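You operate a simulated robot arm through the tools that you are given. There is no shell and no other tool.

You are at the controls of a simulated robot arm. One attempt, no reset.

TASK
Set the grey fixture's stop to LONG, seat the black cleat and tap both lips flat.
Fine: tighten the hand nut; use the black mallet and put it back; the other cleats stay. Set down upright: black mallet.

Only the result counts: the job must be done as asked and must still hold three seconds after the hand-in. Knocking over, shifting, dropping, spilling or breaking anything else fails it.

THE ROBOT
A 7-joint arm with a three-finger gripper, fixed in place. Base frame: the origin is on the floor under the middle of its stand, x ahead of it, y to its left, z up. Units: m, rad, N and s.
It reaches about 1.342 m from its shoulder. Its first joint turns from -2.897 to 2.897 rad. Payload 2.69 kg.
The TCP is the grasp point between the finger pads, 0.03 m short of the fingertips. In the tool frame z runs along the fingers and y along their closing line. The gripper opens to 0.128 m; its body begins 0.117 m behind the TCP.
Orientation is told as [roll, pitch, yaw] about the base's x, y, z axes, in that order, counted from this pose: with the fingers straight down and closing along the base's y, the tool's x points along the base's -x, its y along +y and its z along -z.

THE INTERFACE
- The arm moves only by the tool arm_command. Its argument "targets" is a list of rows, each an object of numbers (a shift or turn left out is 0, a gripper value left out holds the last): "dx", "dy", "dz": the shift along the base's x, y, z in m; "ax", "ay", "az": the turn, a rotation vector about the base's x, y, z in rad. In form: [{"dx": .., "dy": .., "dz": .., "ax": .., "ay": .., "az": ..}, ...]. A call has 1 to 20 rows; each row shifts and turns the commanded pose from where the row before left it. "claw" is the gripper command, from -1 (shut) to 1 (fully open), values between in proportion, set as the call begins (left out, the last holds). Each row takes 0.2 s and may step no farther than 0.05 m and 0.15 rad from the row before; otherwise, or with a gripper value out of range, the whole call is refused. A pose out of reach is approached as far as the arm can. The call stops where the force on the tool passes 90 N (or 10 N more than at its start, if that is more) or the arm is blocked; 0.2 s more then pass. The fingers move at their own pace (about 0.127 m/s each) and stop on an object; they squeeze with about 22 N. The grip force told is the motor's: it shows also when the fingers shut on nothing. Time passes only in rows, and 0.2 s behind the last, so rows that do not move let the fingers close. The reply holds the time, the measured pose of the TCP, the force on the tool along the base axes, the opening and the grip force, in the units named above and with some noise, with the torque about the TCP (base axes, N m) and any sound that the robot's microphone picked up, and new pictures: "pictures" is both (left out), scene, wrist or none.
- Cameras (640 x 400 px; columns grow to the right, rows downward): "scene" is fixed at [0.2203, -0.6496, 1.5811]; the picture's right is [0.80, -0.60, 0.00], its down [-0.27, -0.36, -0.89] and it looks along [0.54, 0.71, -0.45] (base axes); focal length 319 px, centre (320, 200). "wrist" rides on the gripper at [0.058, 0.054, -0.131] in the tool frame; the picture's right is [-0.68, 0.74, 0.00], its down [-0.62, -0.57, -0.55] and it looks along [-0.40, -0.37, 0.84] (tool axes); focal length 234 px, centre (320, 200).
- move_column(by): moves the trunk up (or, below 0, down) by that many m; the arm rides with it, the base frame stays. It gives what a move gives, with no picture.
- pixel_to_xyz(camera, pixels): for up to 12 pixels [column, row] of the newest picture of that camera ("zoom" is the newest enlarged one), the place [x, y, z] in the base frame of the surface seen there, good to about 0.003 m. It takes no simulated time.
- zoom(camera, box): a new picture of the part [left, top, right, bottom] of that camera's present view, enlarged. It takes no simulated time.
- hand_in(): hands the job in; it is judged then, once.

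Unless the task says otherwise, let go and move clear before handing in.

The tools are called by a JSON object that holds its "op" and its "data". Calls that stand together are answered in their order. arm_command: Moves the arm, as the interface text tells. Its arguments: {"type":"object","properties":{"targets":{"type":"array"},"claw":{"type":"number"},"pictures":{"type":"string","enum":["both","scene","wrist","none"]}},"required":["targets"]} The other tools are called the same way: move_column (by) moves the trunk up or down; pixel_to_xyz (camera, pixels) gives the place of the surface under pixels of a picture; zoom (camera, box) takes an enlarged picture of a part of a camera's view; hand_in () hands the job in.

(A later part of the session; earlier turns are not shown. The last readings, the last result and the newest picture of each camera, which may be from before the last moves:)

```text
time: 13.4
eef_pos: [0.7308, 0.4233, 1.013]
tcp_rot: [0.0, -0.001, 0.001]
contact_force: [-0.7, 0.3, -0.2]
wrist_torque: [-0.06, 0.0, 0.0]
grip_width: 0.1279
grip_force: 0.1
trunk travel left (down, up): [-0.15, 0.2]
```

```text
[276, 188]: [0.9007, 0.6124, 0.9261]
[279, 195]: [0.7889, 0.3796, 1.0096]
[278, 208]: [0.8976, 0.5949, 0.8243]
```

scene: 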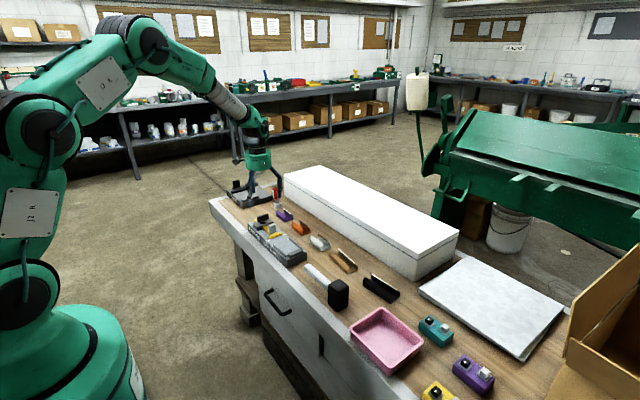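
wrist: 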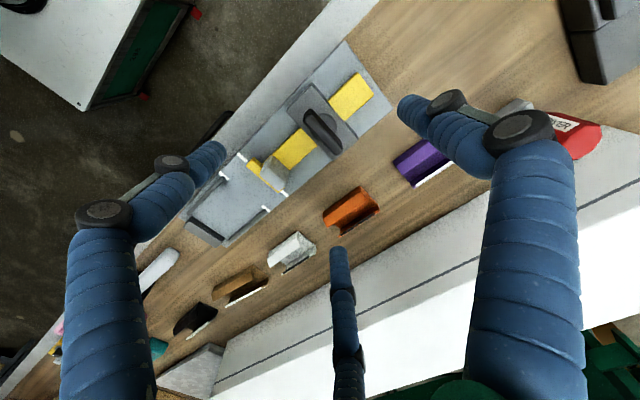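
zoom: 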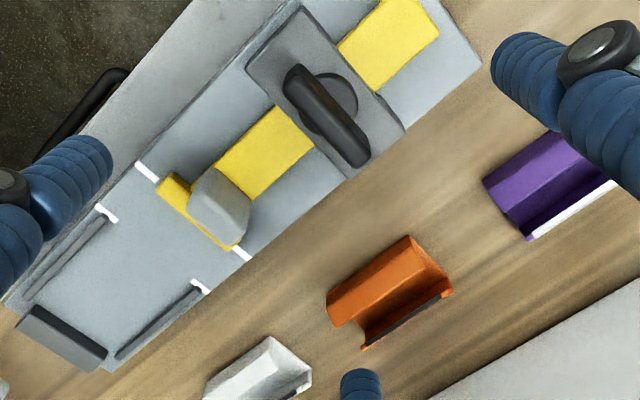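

The wing's centre is about (0.730, 0.431) and the driver is far off at (0.895, 0.61). I'll descend around the wing with the gripper open, fingertips at z≈0.895.

{"op": "arm_command", "data": {"targets": [{"dz": -0.04, "dx": -0.001, "dy": 0.002}, {"dz": -0.03}, {"dz": -0.016}, {}]}}

{"op": "zoom", "data": {"camera": "wrist", "box": [200, 60, 440, 240]}}

{"op": "zoom", "data": {"camera": "scene", "box": [240, 190, 300, 240]}}

```text
time: 14.4
eef_pos: [0.7291, 0.4253, 0.9257]
tcp_rot: [-0.001, 0.0, 0.001]
contact_force: [-0.4, -0.2, 0.1]
wrist_torque: [0.01, -0.06, -0.01]
grip_width: 0.128
grip_force: 0.1
trunk travel left (down, up): [-0.15, 0.2]
```

scene: 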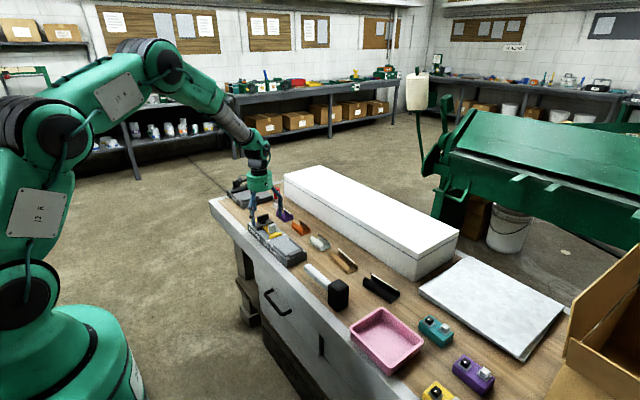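
wrist: 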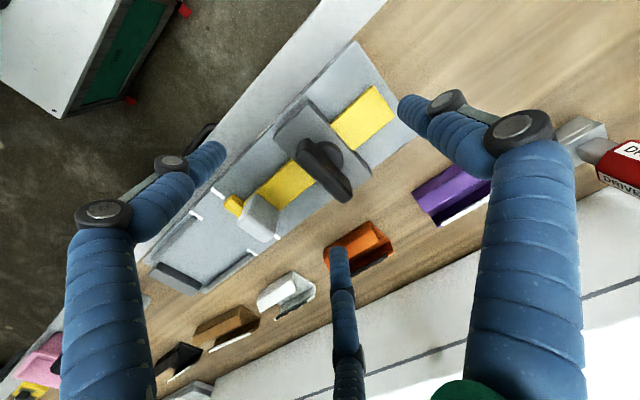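

```text
2.22 times, centred on (320, 150) of wrist
```

zoom: 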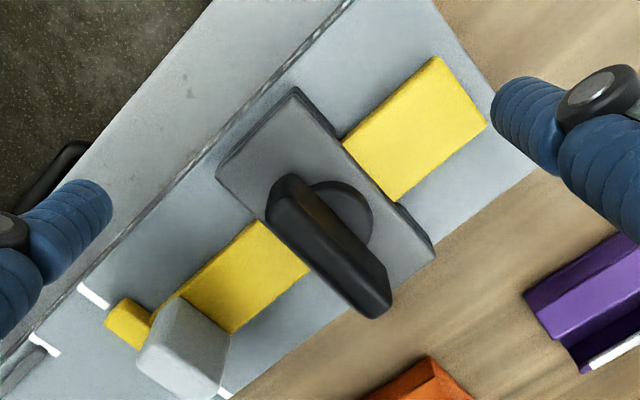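

```text
8.00 times, centred on (270, 215) of scene
```

zoom: 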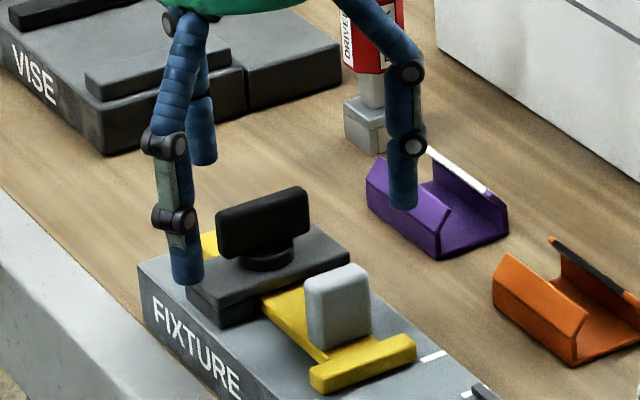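

The fingers straddle the wing: the single finger is behind it and the two others are left and right in front. I'll close on it now.

{"op": "arm_command", "data": {"targets": [{}, {}, {}, {}], "claw": -1}}

{"op": "zoom", "data": {"camera": "scene", "box": [245, 190, 295, 240]}}

{"op": "zoom", "data": {"camera": "wrist", "box": [240, 80, 400, 220]}}

```text
time: 15.4
eef_pos: [0.73, 0.4257, 0.9255]
tcp_rot: [0.0, 0.001, 0.001]
contact_force: [-0.2, 3.6, -0.8]
wrist_torque: [0.2, 0.0, 0.02]
grip_width: 0.0207
grip_force: 45.2
trunk travel left (down, up): [-0.15, 0.2]
```

scene: 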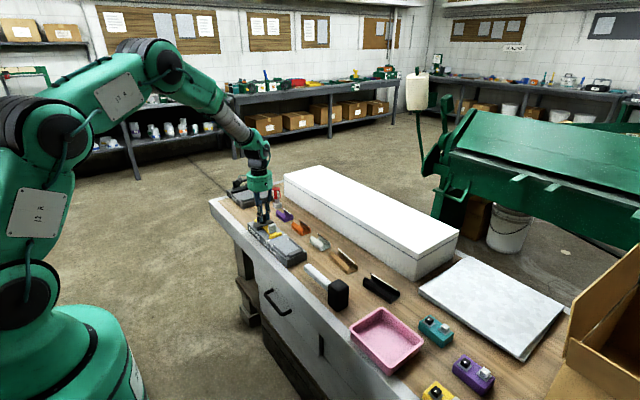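
wrist: 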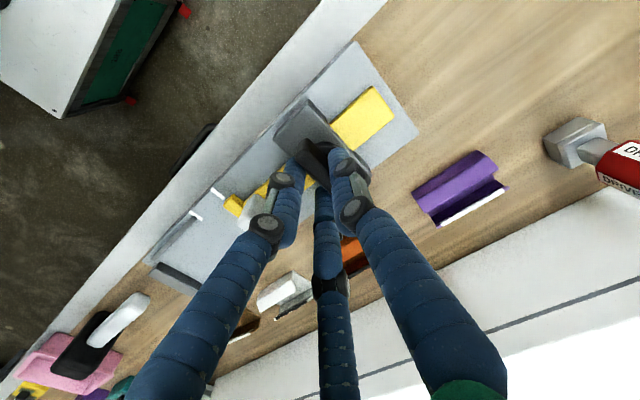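

```text
8.00 times, centred on (270, 215) of scene
```

zoom: 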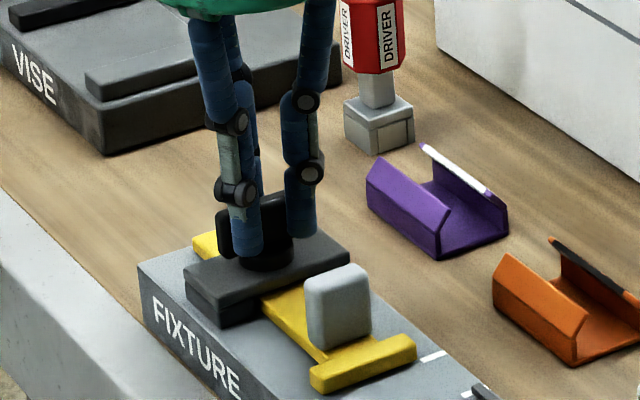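

```text
2.86 times, centred on (320, 150) of wrist
```

zoom: 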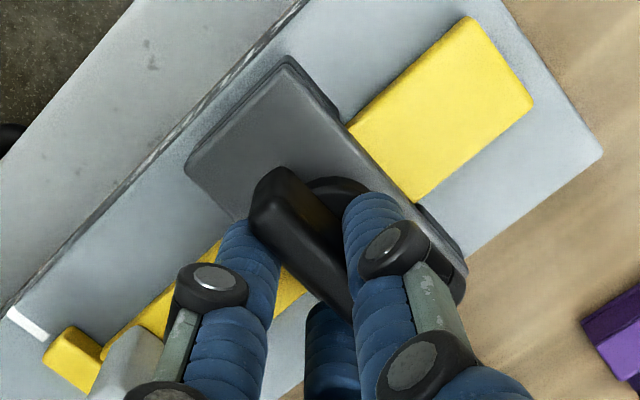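

The wing is gripped at width 0.0207. I'll turn clockwise (seen from above) in small steps and watch the torque.

{"op": "arm_command", "data": {"targets": [{"az": -0.1, "dx": -0.0005}, {"az": -0.1, "dx": -0.0005, "dy": 0.0001}, {"az": -0.1, "dx": -0.0005, "dy": 0.0001}, {}], "pictures": "none"}}

{"op": "zoom", "data": {"camera": "scene", "box": [245, 190, 295, 240]}}

```text
time: 16.4
eef_pos: [0.7286, 0.4252, 0.9267]
tcp_rot: [0.0, -0.001, -0.301]
contact_force: [-2.1, 5.6, 0.9]
wrist_torque: [0.33, 0.3, 0.03]
grip_width: 0.0202
grip_force: 45.2
trunk travel left (down, up): [-0.15, 0.2]
```

```text
8.00 times, centred on (270, 215) of scene
```

zoom: 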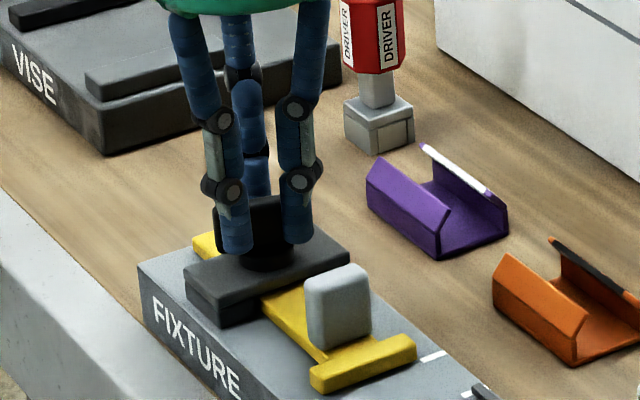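

The wing turns with almost no torque so far. I'll continue clockwise along the arc about the nut axis.

{"op": "arm_command", "data": {"targets": [{"az": -0.1, "dx": -0.0005, "dy": 0.0006}, {"az": -0.1, "dx": -0.0005, "dy": 0.0006}, {"az": -0.1, "dx": -0.0004, "dy": 0.0004}, {"az": -0.1, "dx": -0.0004, "dy": 0.0003}, {"az": -0.1, "dx": -0.0003, "dy": 0.0003}, {}], "pictures": "none"}}

{"op": "zoom", "data": {"camera": "scene", "box": [245, 190, 295, 240]}}

```text
time: 17.8
eef_pos: [0.7267, 0.4276, 0.9255]
tcp_rot: [0.0, 0.001, -0.801]
contact_force: [-1.9, -8.6, 2.4]
wrist_torque: [-0.24, -0.18, -0.02]
grip_width: 0.0204
grip_force: 44.8
trunk travel left (down, up): [-0.15, 0.2]
```

```text
8.00 times, centred on (270, 215) of scene
```

zoom: 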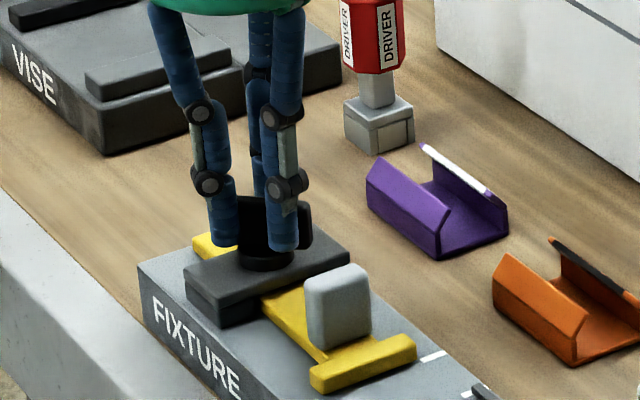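

The wing keeps following with torque near zero. There's a small lateral load of -8.6 N in y, so I'll correct the path slightly and continue.

{"op": "arm_command", "data": {"targets": [{"az": -0.1, "dx": -0.0003, "dy": -0.0006}, {"az": -0.1, "dx": -0.0003, "dy": 0.0004}, {"az": -0.1, "dx": -0.0003, "dy": 0.0004}, {"az": -0.1, "dx": -0.0002, "dy": 0.0004}, {"az": -0.1, "dx": -0.0002, "dy": 0.0004}, {"az": -0.1, "dx": -0.0001, "dy": 0.0005}, {"az": -0.1, "dy": 0.0005}, {}], "pictures": "none"}}

{"op": "zoom", "data": {"camera": "scene", "box": [245, 190, 295, 240]}}

```text
time: 19.6
eef_pos: [0.7248, 0.4309, 0.9247]
tcp_rot: [0.001, 0.0, -1.5]
contact_force: [-1.5, 4.9, 2.7]
wrist_torque: [0.23, -0.08, 0.03]
grip_width: 0.02
grip_force: 44.8
trunk travel left (down, up): [-0.15, 0.2]
```

```text
8.00 times, centred on (270, 215) of scene
```

zoom: 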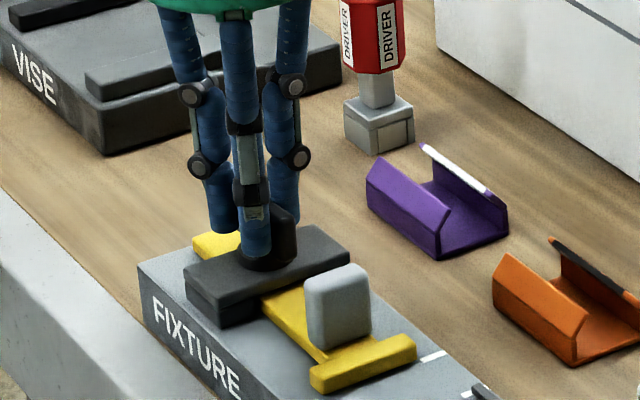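

It's still turning freely at 1.5 rad (torque 0.03 N m). I'll continue clockwise.

{"op": "arm_command", "data": {"targets": [{"az": -0.1, "dx": 0.0, "dy": 0.0005}, {"az": -0.1, "dx": 0.0001, "dy": 0.0005}, {"az": -0.1, "dx": 0.0001, "dy": 0.0005}, {"az": -0.1, "dx": 0.0001, "dy": 0.0005}, {"az": -0.1, "dx": 0.0002, "dy": 0.0005}, {"az": -0.1, "dx": 0.0002, "dy": 0.0004}, {"az": -0.1, "dx": 0.0002, "dy": 0.0004}, {"az": -0.1, "dx": 0.0003, "dy": 0.0004}, {}], "pictures": "none"}}

{"op": "zoom", "data": {"camera": "scene", "box": [245, 190, 295, 240]}}

```text
time: 21.4
eef_pos: [0.7184, 0.4389, 0.9249]
tcp_rot: [-0.005, -0.006, -2.276]
contact_force: [-21.9, 31.2, 4.4]
wrist_torque: [-1.01, -0.45, 8.41]
grip_width: 0.051
grip_force: 45.2
trunk travel left (down, up): [-0.15, 0.2]
stopped in row 9: the force on the tool passed its limit at 92 N (the readings are from after the stop); the commanded pose is now the measured one
```

```text
8.00 times, centred on (270, 215) of scene
```

zoom: 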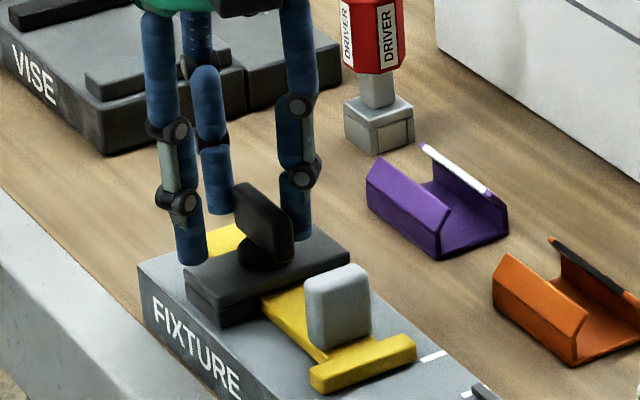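

The nut hit its end stop: the reading went to 8.4 N m and the fingers rode off the blade. I'll open the gripper to release the load and look.

{"op": "arm_command", "data": {"targets": [{}, {}, {}], "claw": 1}}

{"op": "zoom", "data": {"camera": "scene", "box": [245, 190, 295, 240]}}

{"op": "zoom", "data": {"camera": "wrist", "box": [200, 60, 440, 240]}}

```text
time: 22.2
eef_pos: [0.7213, 0.4359, 0.924]
tcp_rot: [-0.003, -0.008, -2.281]
contact_force: [-0.2, -0.2, 0.1]
wrist_torque: [-0.03, 0.02, 0.0]
grip_width: 0.1278
grip_force: 0.0
trunk travel left (down, up): [-0.15, 0.2]
```

scene: 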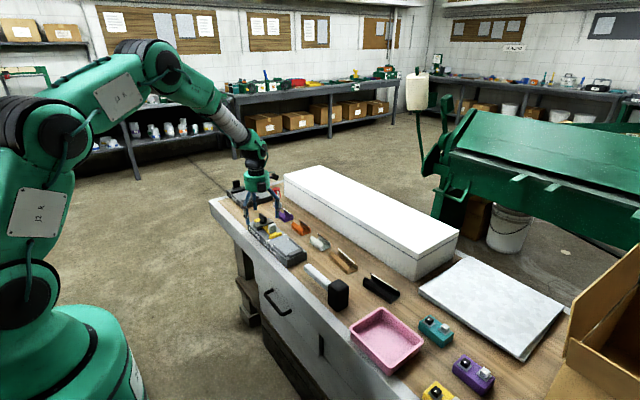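
wrist: 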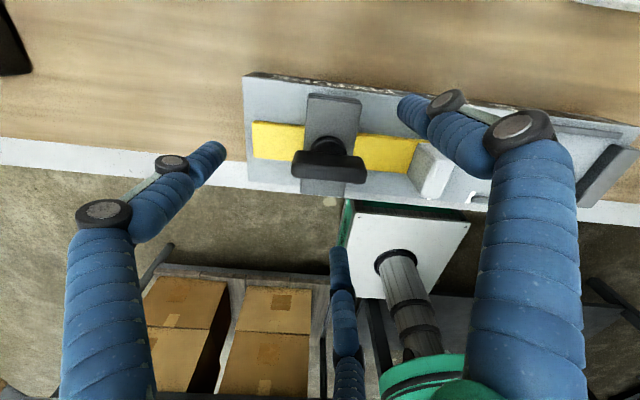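

```text
8.00 times, centred on (270, 215) of scene
```

zoom: 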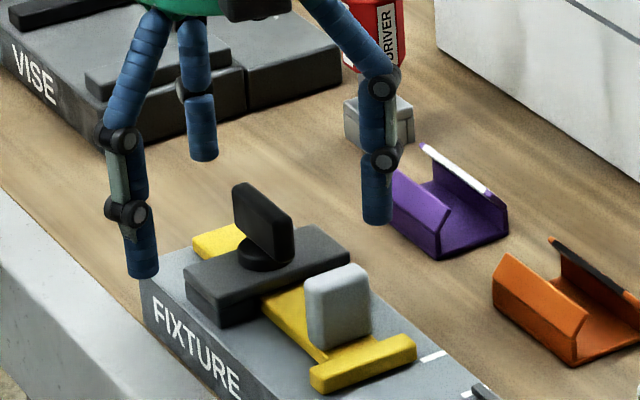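

```text
2.22 times, centred on (320, 150) of wrist
```

zoom: 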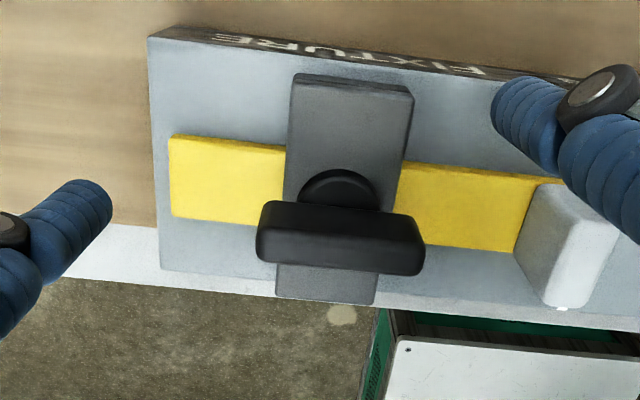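

The wing now lies along y, turned about 90° and tight against its stop, and the fixture and crossbar look unmoved. I'll verify the positions numerically.

{"op": "pixel_to_xyz", "data": {"camera": "zoom", "pixels": [[270, 215], [340, 215], [410, 230], [265, 240], [415, 255], [340, 185], [395, 85], [295, 80], [285, 290], [370, 295]]}}

{"op": "zoom", "data": {"camera": "scene", "box": [260, 215, 295, 250]}}

{"op": "pixel_to_xyz", "data": {"camera": "zoom", "pixels": [[240, 265], [260, 260], [290, 250], [320, 240], [350, 228], [215, 295], [390, 225], [240, 285], [130, 20], [165, 75], [150, 60], [20, 110]]}}

```text
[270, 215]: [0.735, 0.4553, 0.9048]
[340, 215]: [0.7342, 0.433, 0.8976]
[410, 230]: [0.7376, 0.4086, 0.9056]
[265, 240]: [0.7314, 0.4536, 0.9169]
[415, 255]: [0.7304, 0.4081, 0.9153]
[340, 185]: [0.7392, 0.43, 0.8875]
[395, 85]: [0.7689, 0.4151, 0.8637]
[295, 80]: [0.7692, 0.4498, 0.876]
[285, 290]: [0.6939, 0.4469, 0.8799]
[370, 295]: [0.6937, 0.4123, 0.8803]
```

```text
11.43 times, centred on (278, 232) of scene
```

zoom: 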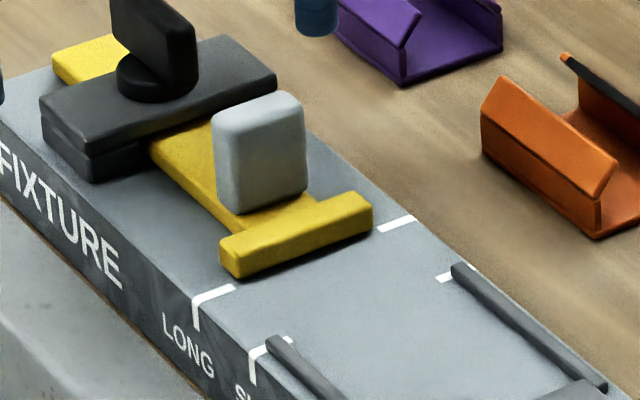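

```text
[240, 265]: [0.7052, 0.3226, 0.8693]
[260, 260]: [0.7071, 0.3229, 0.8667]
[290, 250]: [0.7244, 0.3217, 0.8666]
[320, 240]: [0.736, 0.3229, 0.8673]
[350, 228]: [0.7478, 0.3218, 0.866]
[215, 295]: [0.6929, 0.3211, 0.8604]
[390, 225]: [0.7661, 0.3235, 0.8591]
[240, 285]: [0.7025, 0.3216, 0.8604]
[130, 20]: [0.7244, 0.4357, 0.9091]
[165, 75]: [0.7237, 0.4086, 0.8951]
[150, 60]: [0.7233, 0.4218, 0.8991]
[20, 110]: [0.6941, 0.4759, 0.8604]
```

The wing face runs along y within a couple of degrees, the fixture hasn't moved, and the stop is still at y≈0.322. To confirm it's truly tight, I'll re-square the gripper to the wing and give it a gentle clockwise check.

{"op": "arm_command", "data": {"targets": [{"az": 0.138, "dx": 0.002, "dy": -0.002}, {"az": 0.138, "dx": 0.002, "dy": -0.002, "ax": 0.0027, "ay": -0.0076}, {"az": 0.138, "dx": 0.001, "dy": -0.0015}, {"az": 0.138}, {"az": 0.139}, {}], "pictures": "none"}}

{"op": "zoom", "data": {"camera": "wrist", "box": [200, 60, 440, 240]}}

```text
time: 23.6
eef_pos: [0.7259, 0.4296, 0.9236]
tcp_rot: [0.001, -0.001, -1.586]
contact_force: [-0.6, 0.0, -0.2]
wrist_torque: [0.0, 0.0, -0.02]
grip_width: 0.1277
grip_force: 0.2
trunk travel left (down, up): [-0.15, 0.2]
```

```text
2.22 times, centred on (320, 150) of wrist
```

zoom: 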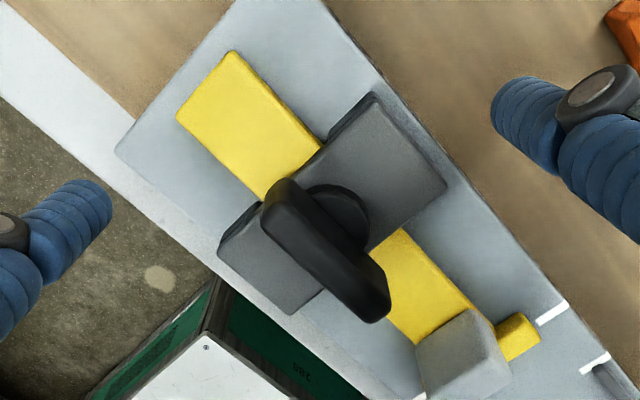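

The wing sits square between the fingers. I'll close and twist gently clockwise in small steps.

{"op": "arm_command", "data": {"targets": [{}, {}, {}, {}], "claw": -1, "pictures": "none"}}

{"op": "arm_command", "data": {"targets": [{"az": -0.04}, {}], "pictures": "none"}}

{"op": "arm_command", "data": {"targets": [{"az": -0.03}, {}], "pictures": "none"}}

```text
time: 24.6
eef_pos: [0.7261, 0.4306, 0.922]
tcp_rot: [-0.001, -0.001, -1.587]
contact_force: [-6.5, 6.6, -0.2]
wrist_torque: [0.19, -0.01, 0.45]
grip_width: 0.0203
grip_force: 44.9
trunk travel left (down, up): [-0.15, 0.2]
```

```text
time: 25.2
eef_pos: [0.725, 0.4293, 0.9238]
tcp_rot: [0.0, -0.003, -1.628]
contact_force: [-7.8, 6.6, -3.1]
wrist_torque: [0.46, -0.06, 1.43]
grip_width: 0.0208
grip_force: 45.0
trunk travel left (down, up): [-0.15, 0.2]
```

```text
time: 25.8
eef_pos: [0.7251, 0.4316, 0.9236]
tcp_rot: [0.0, -0.003, -1.659]
contact_force: [-12.8, 5.0, -0.6]
wrist_torque: [0.17, 0.06, 1.58]
grip_width: 0.0212
grip_force: 44.8
trunk travel left (down, up): [-0.15, 0.2]
```

The torque rose at once to about 1.5 N m with no further turning, so the nut is tight. I'll release, rise, and turn toward the cleat.

{"op": "arm_command", "data": {"targets": [{}, {}, {}, {"dz": 0.04}, {"dz": 0.045}, {"dz": 0.03}], "claw": 1, "pictures": "scene"}}

{"op": "zoom", "data": {"camera": "scene", "box": [245, 200, 305, 260]}}

{"op": "zoom", "data": {"camera": "wrist", "box": [200, 60, 440, 240]}}

```text
time: 27.2
eef_pos: [0.7248, 0.4303, 1.0388]
tcp_rot: [0.0, -0.002, -1.66]
contact_force: [-0.2, 0.2, 0.7]
wrist_torque: [-0.01, 0.0, -0.02]
grip_width: 0.1279
grip_force: 0.1
trunk travel left (down, up): [-0.15, 0.2]
```

scene: 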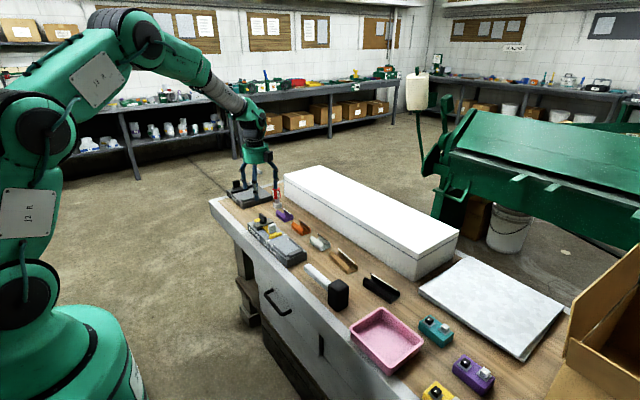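

```text
6.67 times, centred on (275, 230) of scene
```

zoom: 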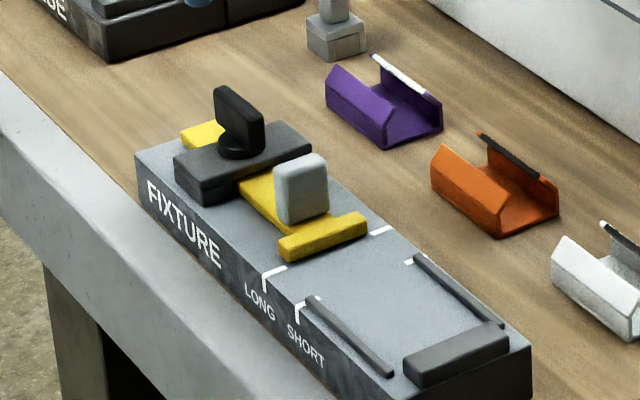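

```text
2.22 times, centred on (320, 150) of wrist
```

zoom: 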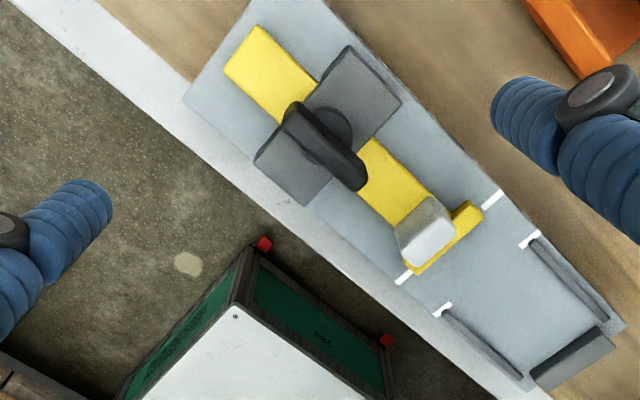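

The stop is at LONG and the wing nut is tight. Now I'll check the clearances around the black cleat: the white box, the brown cleat and the mallet.

{"op": "pixel_to_xyz", "data": {"camera": "scene", "pixels": [[412, 272], [413, 250], [380, 245], [380, 225], [415, 280], [345, 262], [357, 270], [335, 252], [355, 310], [390, 350], [400, 325], [425, 290]]}}

{"op": "zoom", "data": {"camera": "scene", "box": [330, 235, 430, 305]}}

```text
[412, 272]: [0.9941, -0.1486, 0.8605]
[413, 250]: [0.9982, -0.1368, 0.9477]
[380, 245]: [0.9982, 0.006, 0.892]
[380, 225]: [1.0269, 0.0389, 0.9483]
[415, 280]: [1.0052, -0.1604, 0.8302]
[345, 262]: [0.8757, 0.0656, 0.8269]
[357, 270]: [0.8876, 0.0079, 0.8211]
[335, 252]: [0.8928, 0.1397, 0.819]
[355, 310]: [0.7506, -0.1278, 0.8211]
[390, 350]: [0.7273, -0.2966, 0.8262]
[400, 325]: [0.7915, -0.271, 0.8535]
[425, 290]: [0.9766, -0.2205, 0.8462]
```

```text
5.71 times, centred on (380, 270) of scene
```

zoom: 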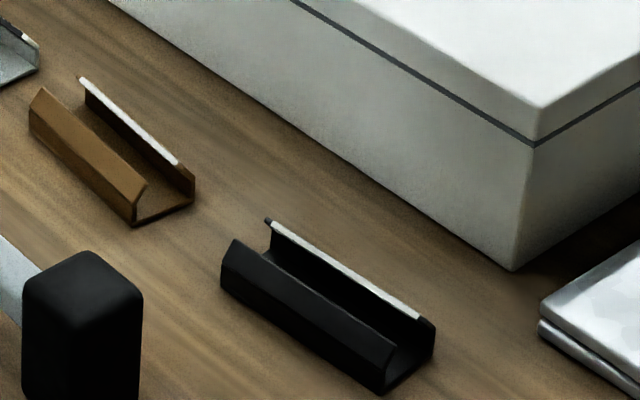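

The box front is at x≈0.995 with its top at z≈0.948, so there's room. I'll move over the black cleat at a safe height with the gripper partly open.

{"op": "arm_command", "data": {"targets": [{"dx": 0.01175, "dy": -0.0456, "az": 0.0158}, {"dx": 0.01175, "dy": -0.0456, "az": 0.0158}, {"dx": 0.01175, "dy": -0.0456, "az": 0.0158}, {"dx": 0.01175, "dy": -0.0456, "az": 0.0158}, {"dx": 0.01175, "dy": -0.0456, "az": 0.0158}, {"dx": 0.01175, "dy": -0.0456, "az": 0.0158}, {"dx": 0.01175, "dy": -0.0456, "az": 0.0158}, {"dx": 0.01175, "dy": -0.0456, "az": 0.0158}, {"dx": 0.01175, "dy": -0.0456, "az": 0.0158}, {"dx": 0.01175, "dy": -0.0456, "az": 0.0158}, {"dx": 0.01175, "dy": -0.0456, "az": 0.0158}, {"dx": 0.01175, "dy": -0.0456, "az": 0.0158}, {}], "claw": 1}}

{"op": "zoom", "data": {"camera": "wrist", "box": [220, 80, 420, 240]}}

```text
time: 30.0
eef_pos: [0.8693, -0.1187, 1.0402]
tcp_rot: [0.001, -0.003, -1.471]
contact_force: [0.3, 0.3, 0.0]
wrist_torque: [0.09, 0.01, -0.01]
grip_width: 0.1281
grip_force: 0.0
trunk travel left (down, up): [-0.15, 0.2]
```

scene: 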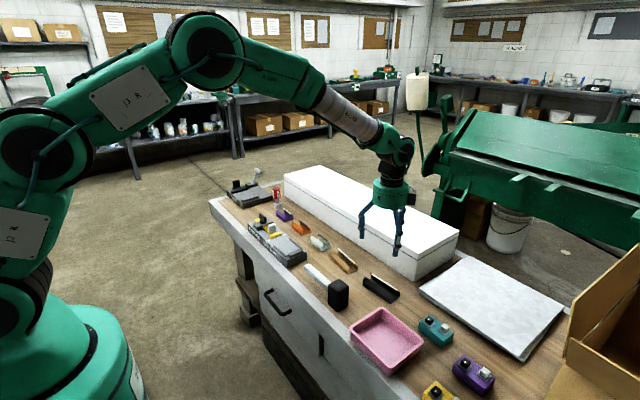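
wrist: 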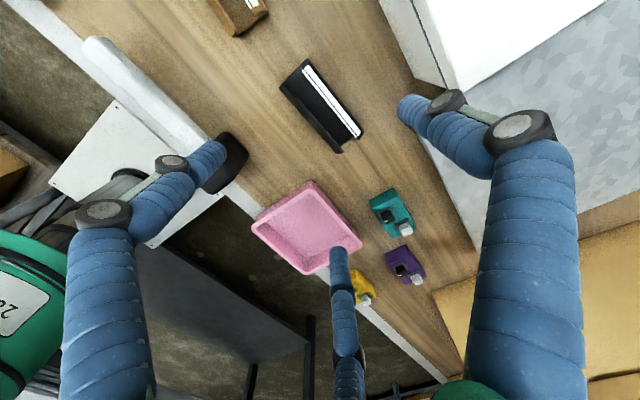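

```text
2.50 times, centred on (320, 160) of wrist
```

zoom: 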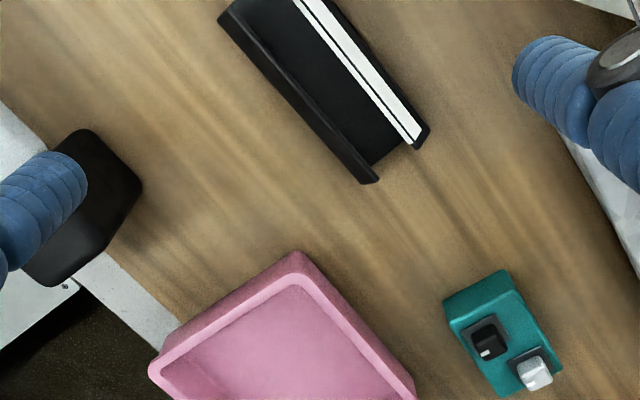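

The wrist view shows the black cleat around (320,105). I'll zoom in and measure its corners for an exact centre and yaw.

{"op": "zoom", "data": {"camera": "wrist", "box": [270, 50, 370, 160]}}

{"op": "pixel_to_xyz", "data": {"camera": "wrist", "pixels": [[281, 86], [284, 90], [336, 148], [306, 62], [360, 134], [310, 118], [335, 97], [342, 152], [320, 112], [300, 85]]}}

```text
3.64 times, centred on (320, 105) of wrist
```

zoom: 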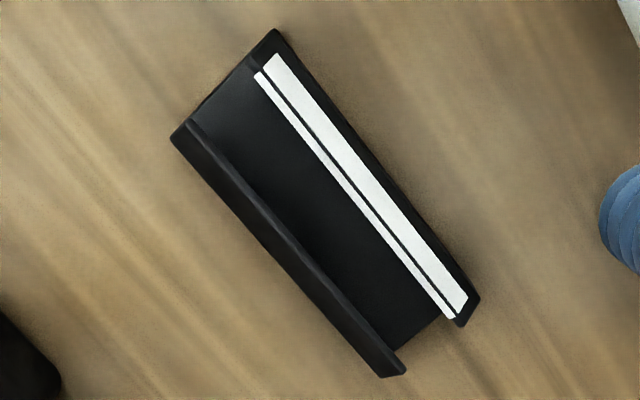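

```text
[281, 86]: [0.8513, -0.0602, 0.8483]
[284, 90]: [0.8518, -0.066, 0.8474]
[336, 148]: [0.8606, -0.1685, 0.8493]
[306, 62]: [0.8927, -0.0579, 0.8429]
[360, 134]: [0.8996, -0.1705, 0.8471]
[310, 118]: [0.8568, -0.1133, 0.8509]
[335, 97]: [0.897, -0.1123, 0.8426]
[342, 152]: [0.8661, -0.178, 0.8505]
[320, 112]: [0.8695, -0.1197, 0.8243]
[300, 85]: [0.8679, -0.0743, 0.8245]
```

{"op": "pixel_to_xyz", "data": {"camera": "zoom", "pixels": [[276, 33], [178, 134], [380, 370], [474, 297], [277, 245], [375, 165], [225, 190], [330, 305], [425, 230], [325, 100], [250, 60], [430, 318]]}}

```text
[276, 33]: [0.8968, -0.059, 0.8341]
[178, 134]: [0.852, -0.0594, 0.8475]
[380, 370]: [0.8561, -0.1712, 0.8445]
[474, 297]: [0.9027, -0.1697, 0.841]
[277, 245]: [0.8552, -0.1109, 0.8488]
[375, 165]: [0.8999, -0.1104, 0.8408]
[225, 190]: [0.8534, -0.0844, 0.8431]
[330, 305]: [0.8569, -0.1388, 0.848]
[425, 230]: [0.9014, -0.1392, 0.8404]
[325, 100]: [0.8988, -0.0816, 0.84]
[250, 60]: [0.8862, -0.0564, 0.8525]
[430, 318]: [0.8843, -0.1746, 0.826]
```

The cleat's outer walls are at x≈0.8515 and 0.900 at mid-length, its y spans -0.058 to -0.176, and its yaw is about 0.08. I'll centre on it, part-close to 0.09 m and descend to just above it.

{"op": "arm_command", "data": {"targets": [{"dx": -0.0045, "dz": -0.02, "az": -0.01}, {"dz": -0.04}, {"dz": -0.04}, {"dz": -0.03}, {}], "claw": 0.406}}

{"op": "zoom", "data": {"camera": "wrist", "box": [220, 60, 420, 220]}}

{"op": "zoom", "data": {"camera": "scene", "box": [340, 230, 430, 310]}}

```text
time: 31.2
eef_pos: [0.8635, -0.1165, 0.9079]
tcp_rot: [0.0, -0.001, -1.478]
contact_force: [0.2, -0.2, -0.6]
wrist_torque: [0.03, 0.03, -0.02]
grip_width: 0.0899
grip_force: 0.1
trunk travel left (down, up): [-0.15, 0.2]
```

scene: 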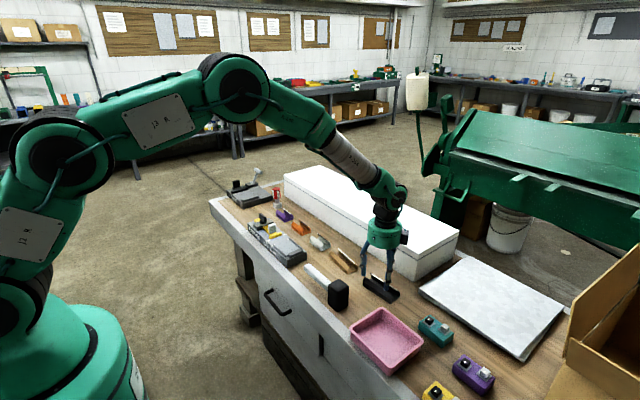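
wrist: 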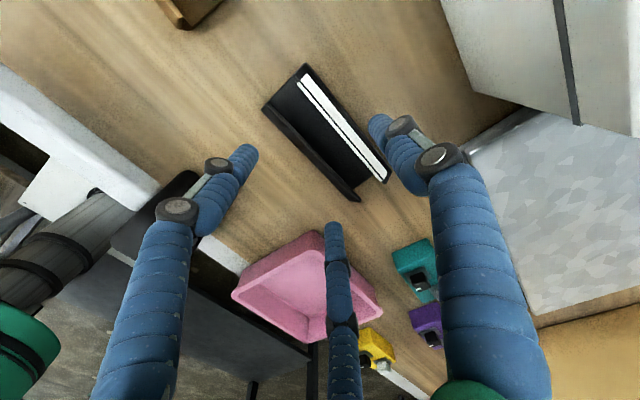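

```text
2.50 times, centred on (320, 140) of wrist
```

zoom: 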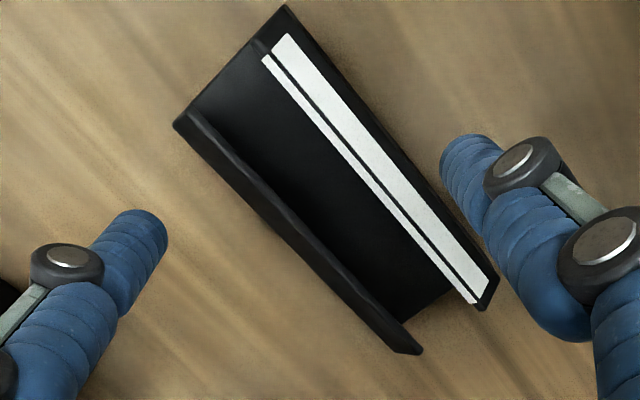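

```text
5.00 times, centred on (385, 270) of scene
```

zoom: 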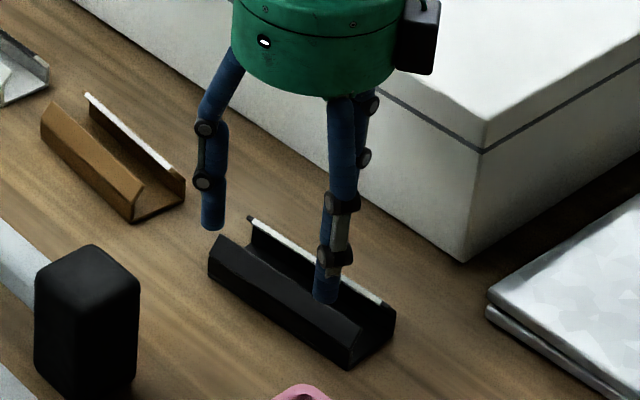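

The close view lets me measure again before the final descent.

{"op": "zoom", "data": {"camera": "wrist", "box": [220, 60, 420, 220]}}

{"op": "pixel_to_xyz", "data": {"camera": "zoom", "pixels": [[290, 12], [320, 45], [400, 145], [485, 275], [180, 122], [240, 182], [300, 245], [370, 315], [412, 350], [370, 108], [440, 205], [345, 180]]}}

```text
2.50 times, centred on (320, 140) of wrist
```

zoom: 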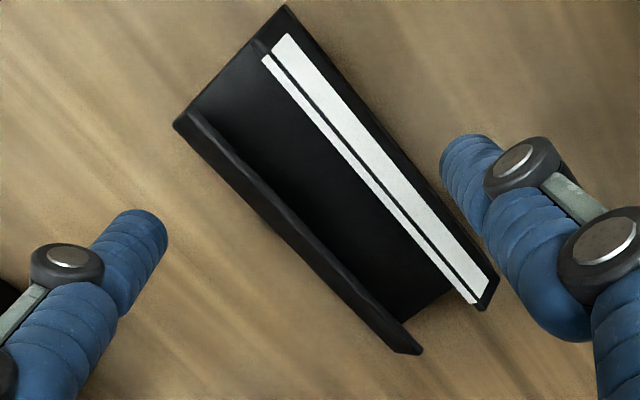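

```text
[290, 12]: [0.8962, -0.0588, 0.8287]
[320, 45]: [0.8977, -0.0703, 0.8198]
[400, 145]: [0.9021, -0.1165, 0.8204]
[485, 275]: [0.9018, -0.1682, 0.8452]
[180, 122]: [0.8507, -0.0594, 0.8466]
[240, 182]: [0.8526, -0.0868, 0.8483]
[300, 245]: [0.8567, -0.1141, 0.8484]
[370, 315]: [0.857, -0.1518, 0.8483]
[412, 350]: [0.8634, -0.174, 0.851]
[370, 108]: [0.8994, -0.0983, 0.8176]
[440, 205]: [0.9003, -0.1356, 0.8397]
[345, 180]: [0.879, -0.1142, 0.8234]
```

The measurements agree. I'll descend to grip height, with the fingertips about 8 mm above the bench.

{"op": "arm_command", "data": {"targets": [{"dz": -0.02}, {"dz": -0.015}, {"dz": -0.0135}, {}]}}

{"op": "zoom", "data": {"camera": "scene", "box": [350, 250, 410, 310]}}

{"op": "zoom", "data": {"camera": "wrist", "box": [220, 60, 420, 220]}}

```text
time: 32.2
eef_pos: [0.8619, -0.1163, 0.8593]
tcp_rot: [0.001, -0.002, -1.478]
contact_force: [-0.5, 0.0, -0.8]
wrist_torque: [0.03, 0.02, 0.04]
grip_width: 0.0901
grip_force: 0.0
trunk travel left (down, up): [-0.15, 0.2]
```

scene: 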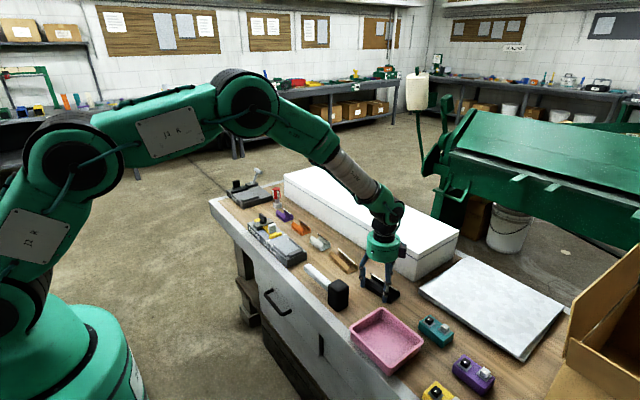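
wrist: 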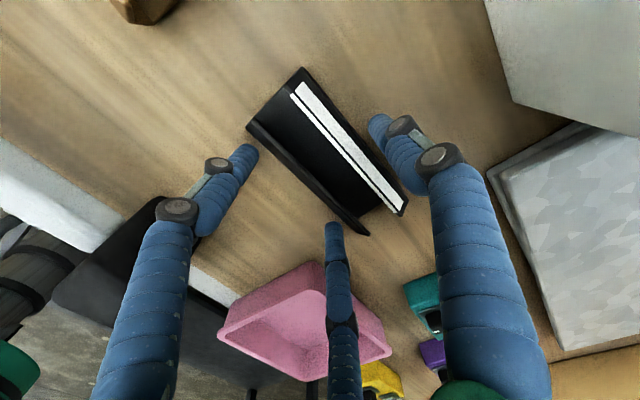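

```text
6.67 times, centred on (380, 280) of scene
```

zoom: 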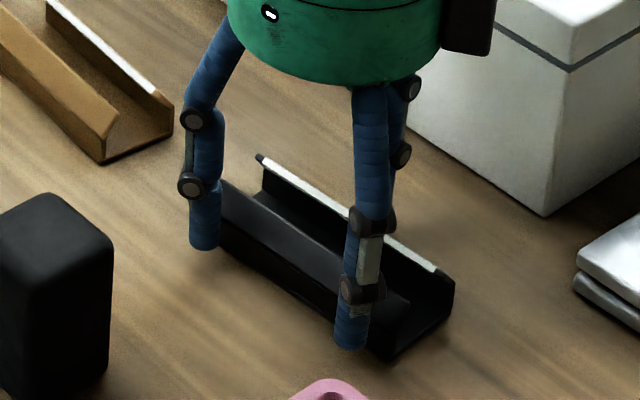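

```text
2.50 times, centred on (320, 140) of wrist
```

zoom: 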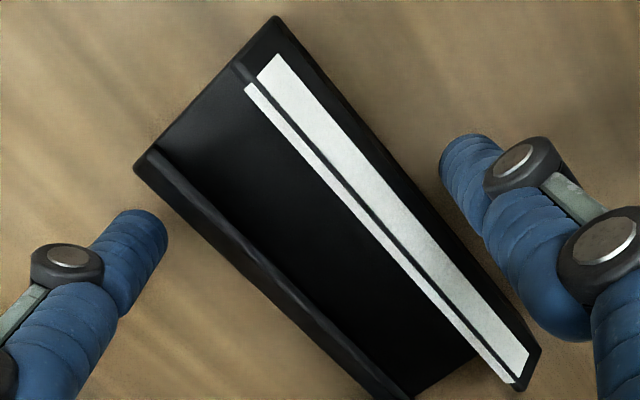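

The fingers straddle the cleat evenly. I'll close to just before contact first and then squeeze.

{"op": "arm_command", "data": {"targets": [{}, {}], "claw": 0.15, "pictures": "none"}}

{"op": "arm_command", "data": {"targets": [{}, {}, {}], "claw": -1}}

{"op": "zoom", "data": {"camera": "scene", "box": [350, 250, 410, 310]}}

{"op": "zoom", "data": {"camera": "wrist", "box": [220, 60, 420, 220]}}

```text
time: 32.8
eef_pos: [0.8628, -0.1179, 0.8596]
tcp_rot: [0.0, -0.002, -1.478]
contact_force: [0.5, -0.1, 0.1]
wrist_torque: [0.03, -0.02, -0.01]
grip_width: 0.0741
grip_force: 0.3
trunk travel left (down, up): [-0.15, 0.2]
```

```text
time: 33.6
eef_pos: [0.863, -0.1175, 0.8587]
tcp_rot: [0.0, -0.002, -1.481]
contact_force: [0.4, 0.6, 1.6]
wrist_torque: [0.02, -0.12, 0.02]
grip_width: 0.0721
grip_force: 22.3
trunk travel left (down, up): [-0.15, 0.2]
```

scene: 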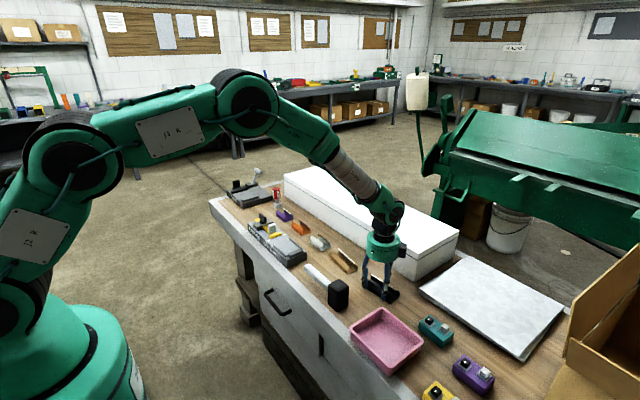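
wrist: 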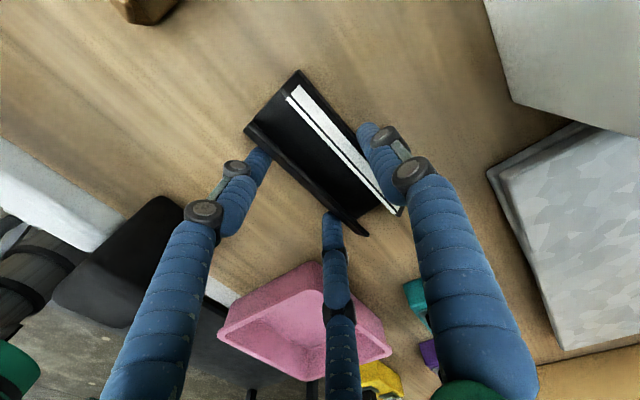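

```text
6.67 times, centred on (380, 280) of scene
```

zoom: 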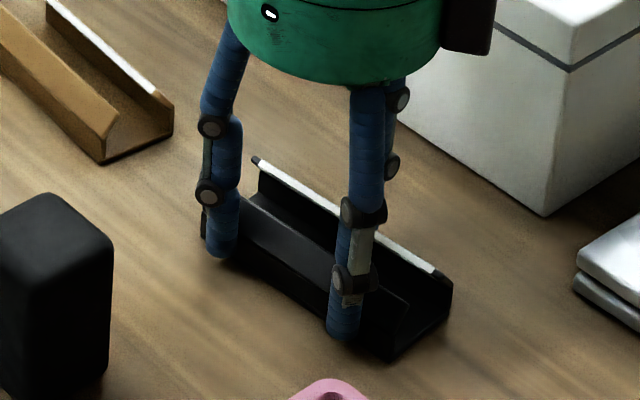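

```text
2.50 times, centred on (320, 140) of wrist
```

zoom: 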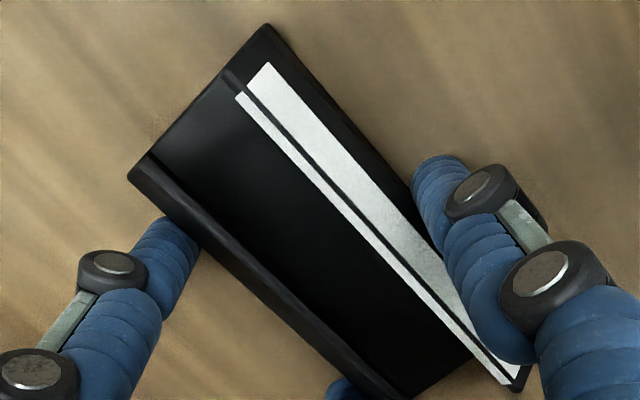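

The cleat is gripped (width 0.072, force 22 N). I'll lift it slowly and check that it hangs level.

{"op": "arm_command", "data": {"targets": [{"dz": 0.01}, {"dz": 0.02}, {"dz": 0.03}, {"dz": 0.03}, {}]}}

{"op": "zoom", "data": {"camera": "scene", "box": [340, 220, 420, 300]}}

```text
time: 34.8
eef_pos: [0.8633, -0.1161, 0.9482]
tcp_rot: [0.0, -0.001, -1.478]
contact_force: [-1.1, 0.2, -0.3]
wrist_torque: [-0.01, -0.03, -0.01]
grip_width: 0.0717
grip_force: 21.6
trunk travel left (down, up): [-0.15, 0.2]
```

scene: 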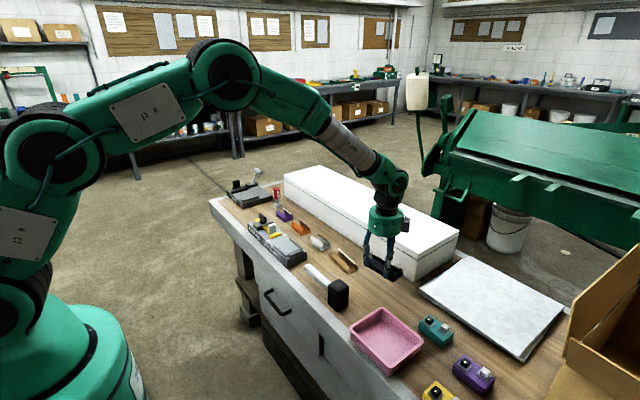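
wrist: 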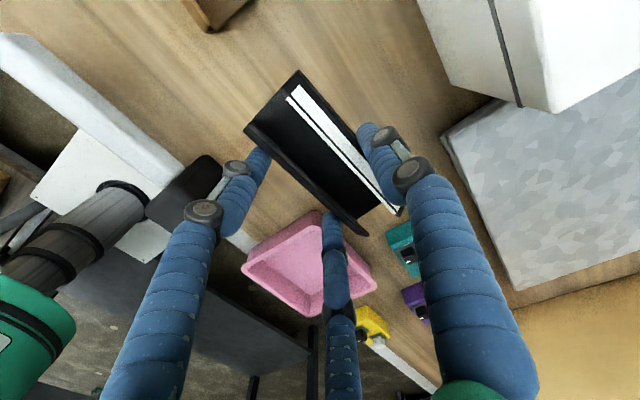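

```text
5.00 times, centred on (380, 260) of scene
```

zoom: 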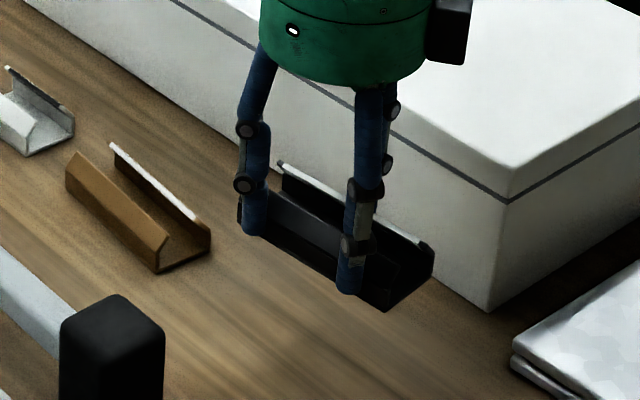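

The cleat is held level. I'll measure where it sits relative to the TCP while it's in hand.

{"op": "zoom", "data": {"camera": "wrist", "box": [230, 60, 410, 240]}}

{"op": "pixel_to_xyz", "data": {"camera": "zoom", "pixels": [[190, 25], [90, 160], [100, 155], [300, 385], [195, 30], [345, 190], [250, 100], [150, 230], [205, 290], [170, 70], [140, 110], [330, 350]]}}

{"op": "pixel_to_xyz", "data": {"camera": "scene", "pixels": [[388, 260], [391, 272], [417, 281], [426, 270], [405, 271]]}}

```text
2.22 times, centred on (320, 150) of wrist
```

zoom: 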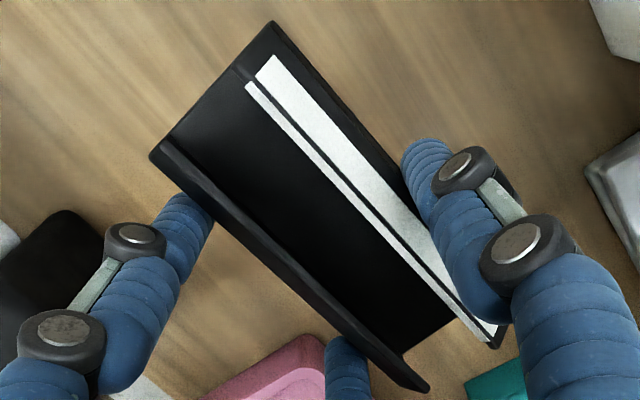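

```text
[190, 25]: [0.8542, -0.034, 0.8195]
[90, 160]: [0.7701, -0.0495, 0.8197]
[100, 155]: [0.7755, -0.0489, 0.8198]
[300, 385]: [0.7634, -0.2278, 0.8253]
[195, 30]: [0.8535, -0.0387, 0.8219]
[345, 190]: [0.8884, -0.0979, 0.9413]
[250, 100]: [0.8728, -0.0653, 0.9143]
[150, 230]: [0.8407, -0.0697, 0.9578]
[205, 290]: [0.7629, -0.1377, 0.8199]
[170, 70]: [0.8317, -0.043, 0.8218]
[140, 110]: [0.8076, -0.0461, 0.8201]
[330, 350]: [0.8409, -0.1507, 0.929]
```

```text
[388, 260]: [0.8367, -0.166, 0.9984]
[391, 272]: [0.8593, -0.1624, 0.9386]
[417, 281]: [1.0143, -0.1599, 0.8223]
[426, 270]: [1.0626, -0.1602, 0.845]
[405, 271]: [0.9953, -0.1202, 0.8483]
```

{"op": "pixel_to_xyz", "data": {"camera": "zoom", "pixels": [[273, 28], [157, 157], [420, 386], [494, 340], [180, 180], [320, 300], [310, 70], [370, 140], [260, 130], [400, 330], [270, 60], [480, 330]]}}

{"op": "zoom", "data": {"camera": "scene", "box": [365, 240, 405, 290]}}

{"op": "pixel_to_xyz", "data": {"camera": "zoom", "pixels": [[300, 215], [380, 320], [385, 350], [400, 280], [320, 290]]}}

```text
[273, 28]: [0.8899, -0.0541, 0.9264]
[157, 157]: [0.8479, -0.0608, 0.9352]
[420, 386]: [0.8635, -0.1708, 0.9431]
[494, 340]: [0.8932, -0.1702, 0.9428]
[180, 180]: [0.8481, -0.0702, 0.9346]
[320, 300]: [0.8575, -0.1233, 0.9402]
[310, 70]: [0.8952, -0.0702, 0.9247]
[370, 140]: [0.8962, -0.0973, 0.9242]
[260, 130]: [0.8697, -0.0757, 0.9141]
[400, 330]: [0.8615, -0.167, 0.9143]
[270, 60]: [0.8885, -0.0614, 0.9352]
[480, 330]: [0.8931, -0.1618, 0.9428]
```

```text
8.00 times, centred on (385, 265) of scene
```

zoom: 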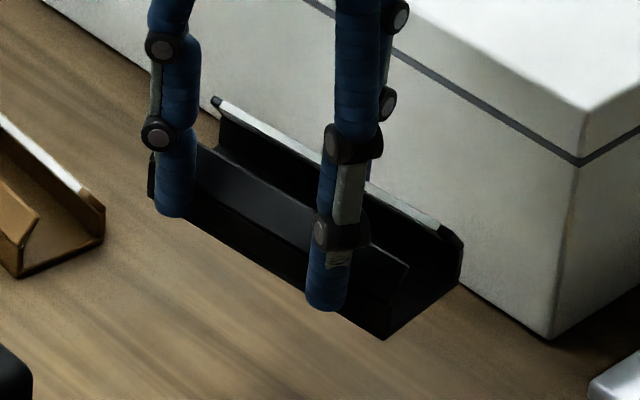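

```text
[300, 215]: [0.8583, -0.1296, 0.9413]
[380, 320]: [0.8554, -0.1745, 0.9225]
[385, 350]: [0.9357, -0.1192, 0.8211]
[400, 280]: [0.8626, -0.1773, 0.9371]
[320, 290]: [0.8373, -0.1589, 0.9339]
```

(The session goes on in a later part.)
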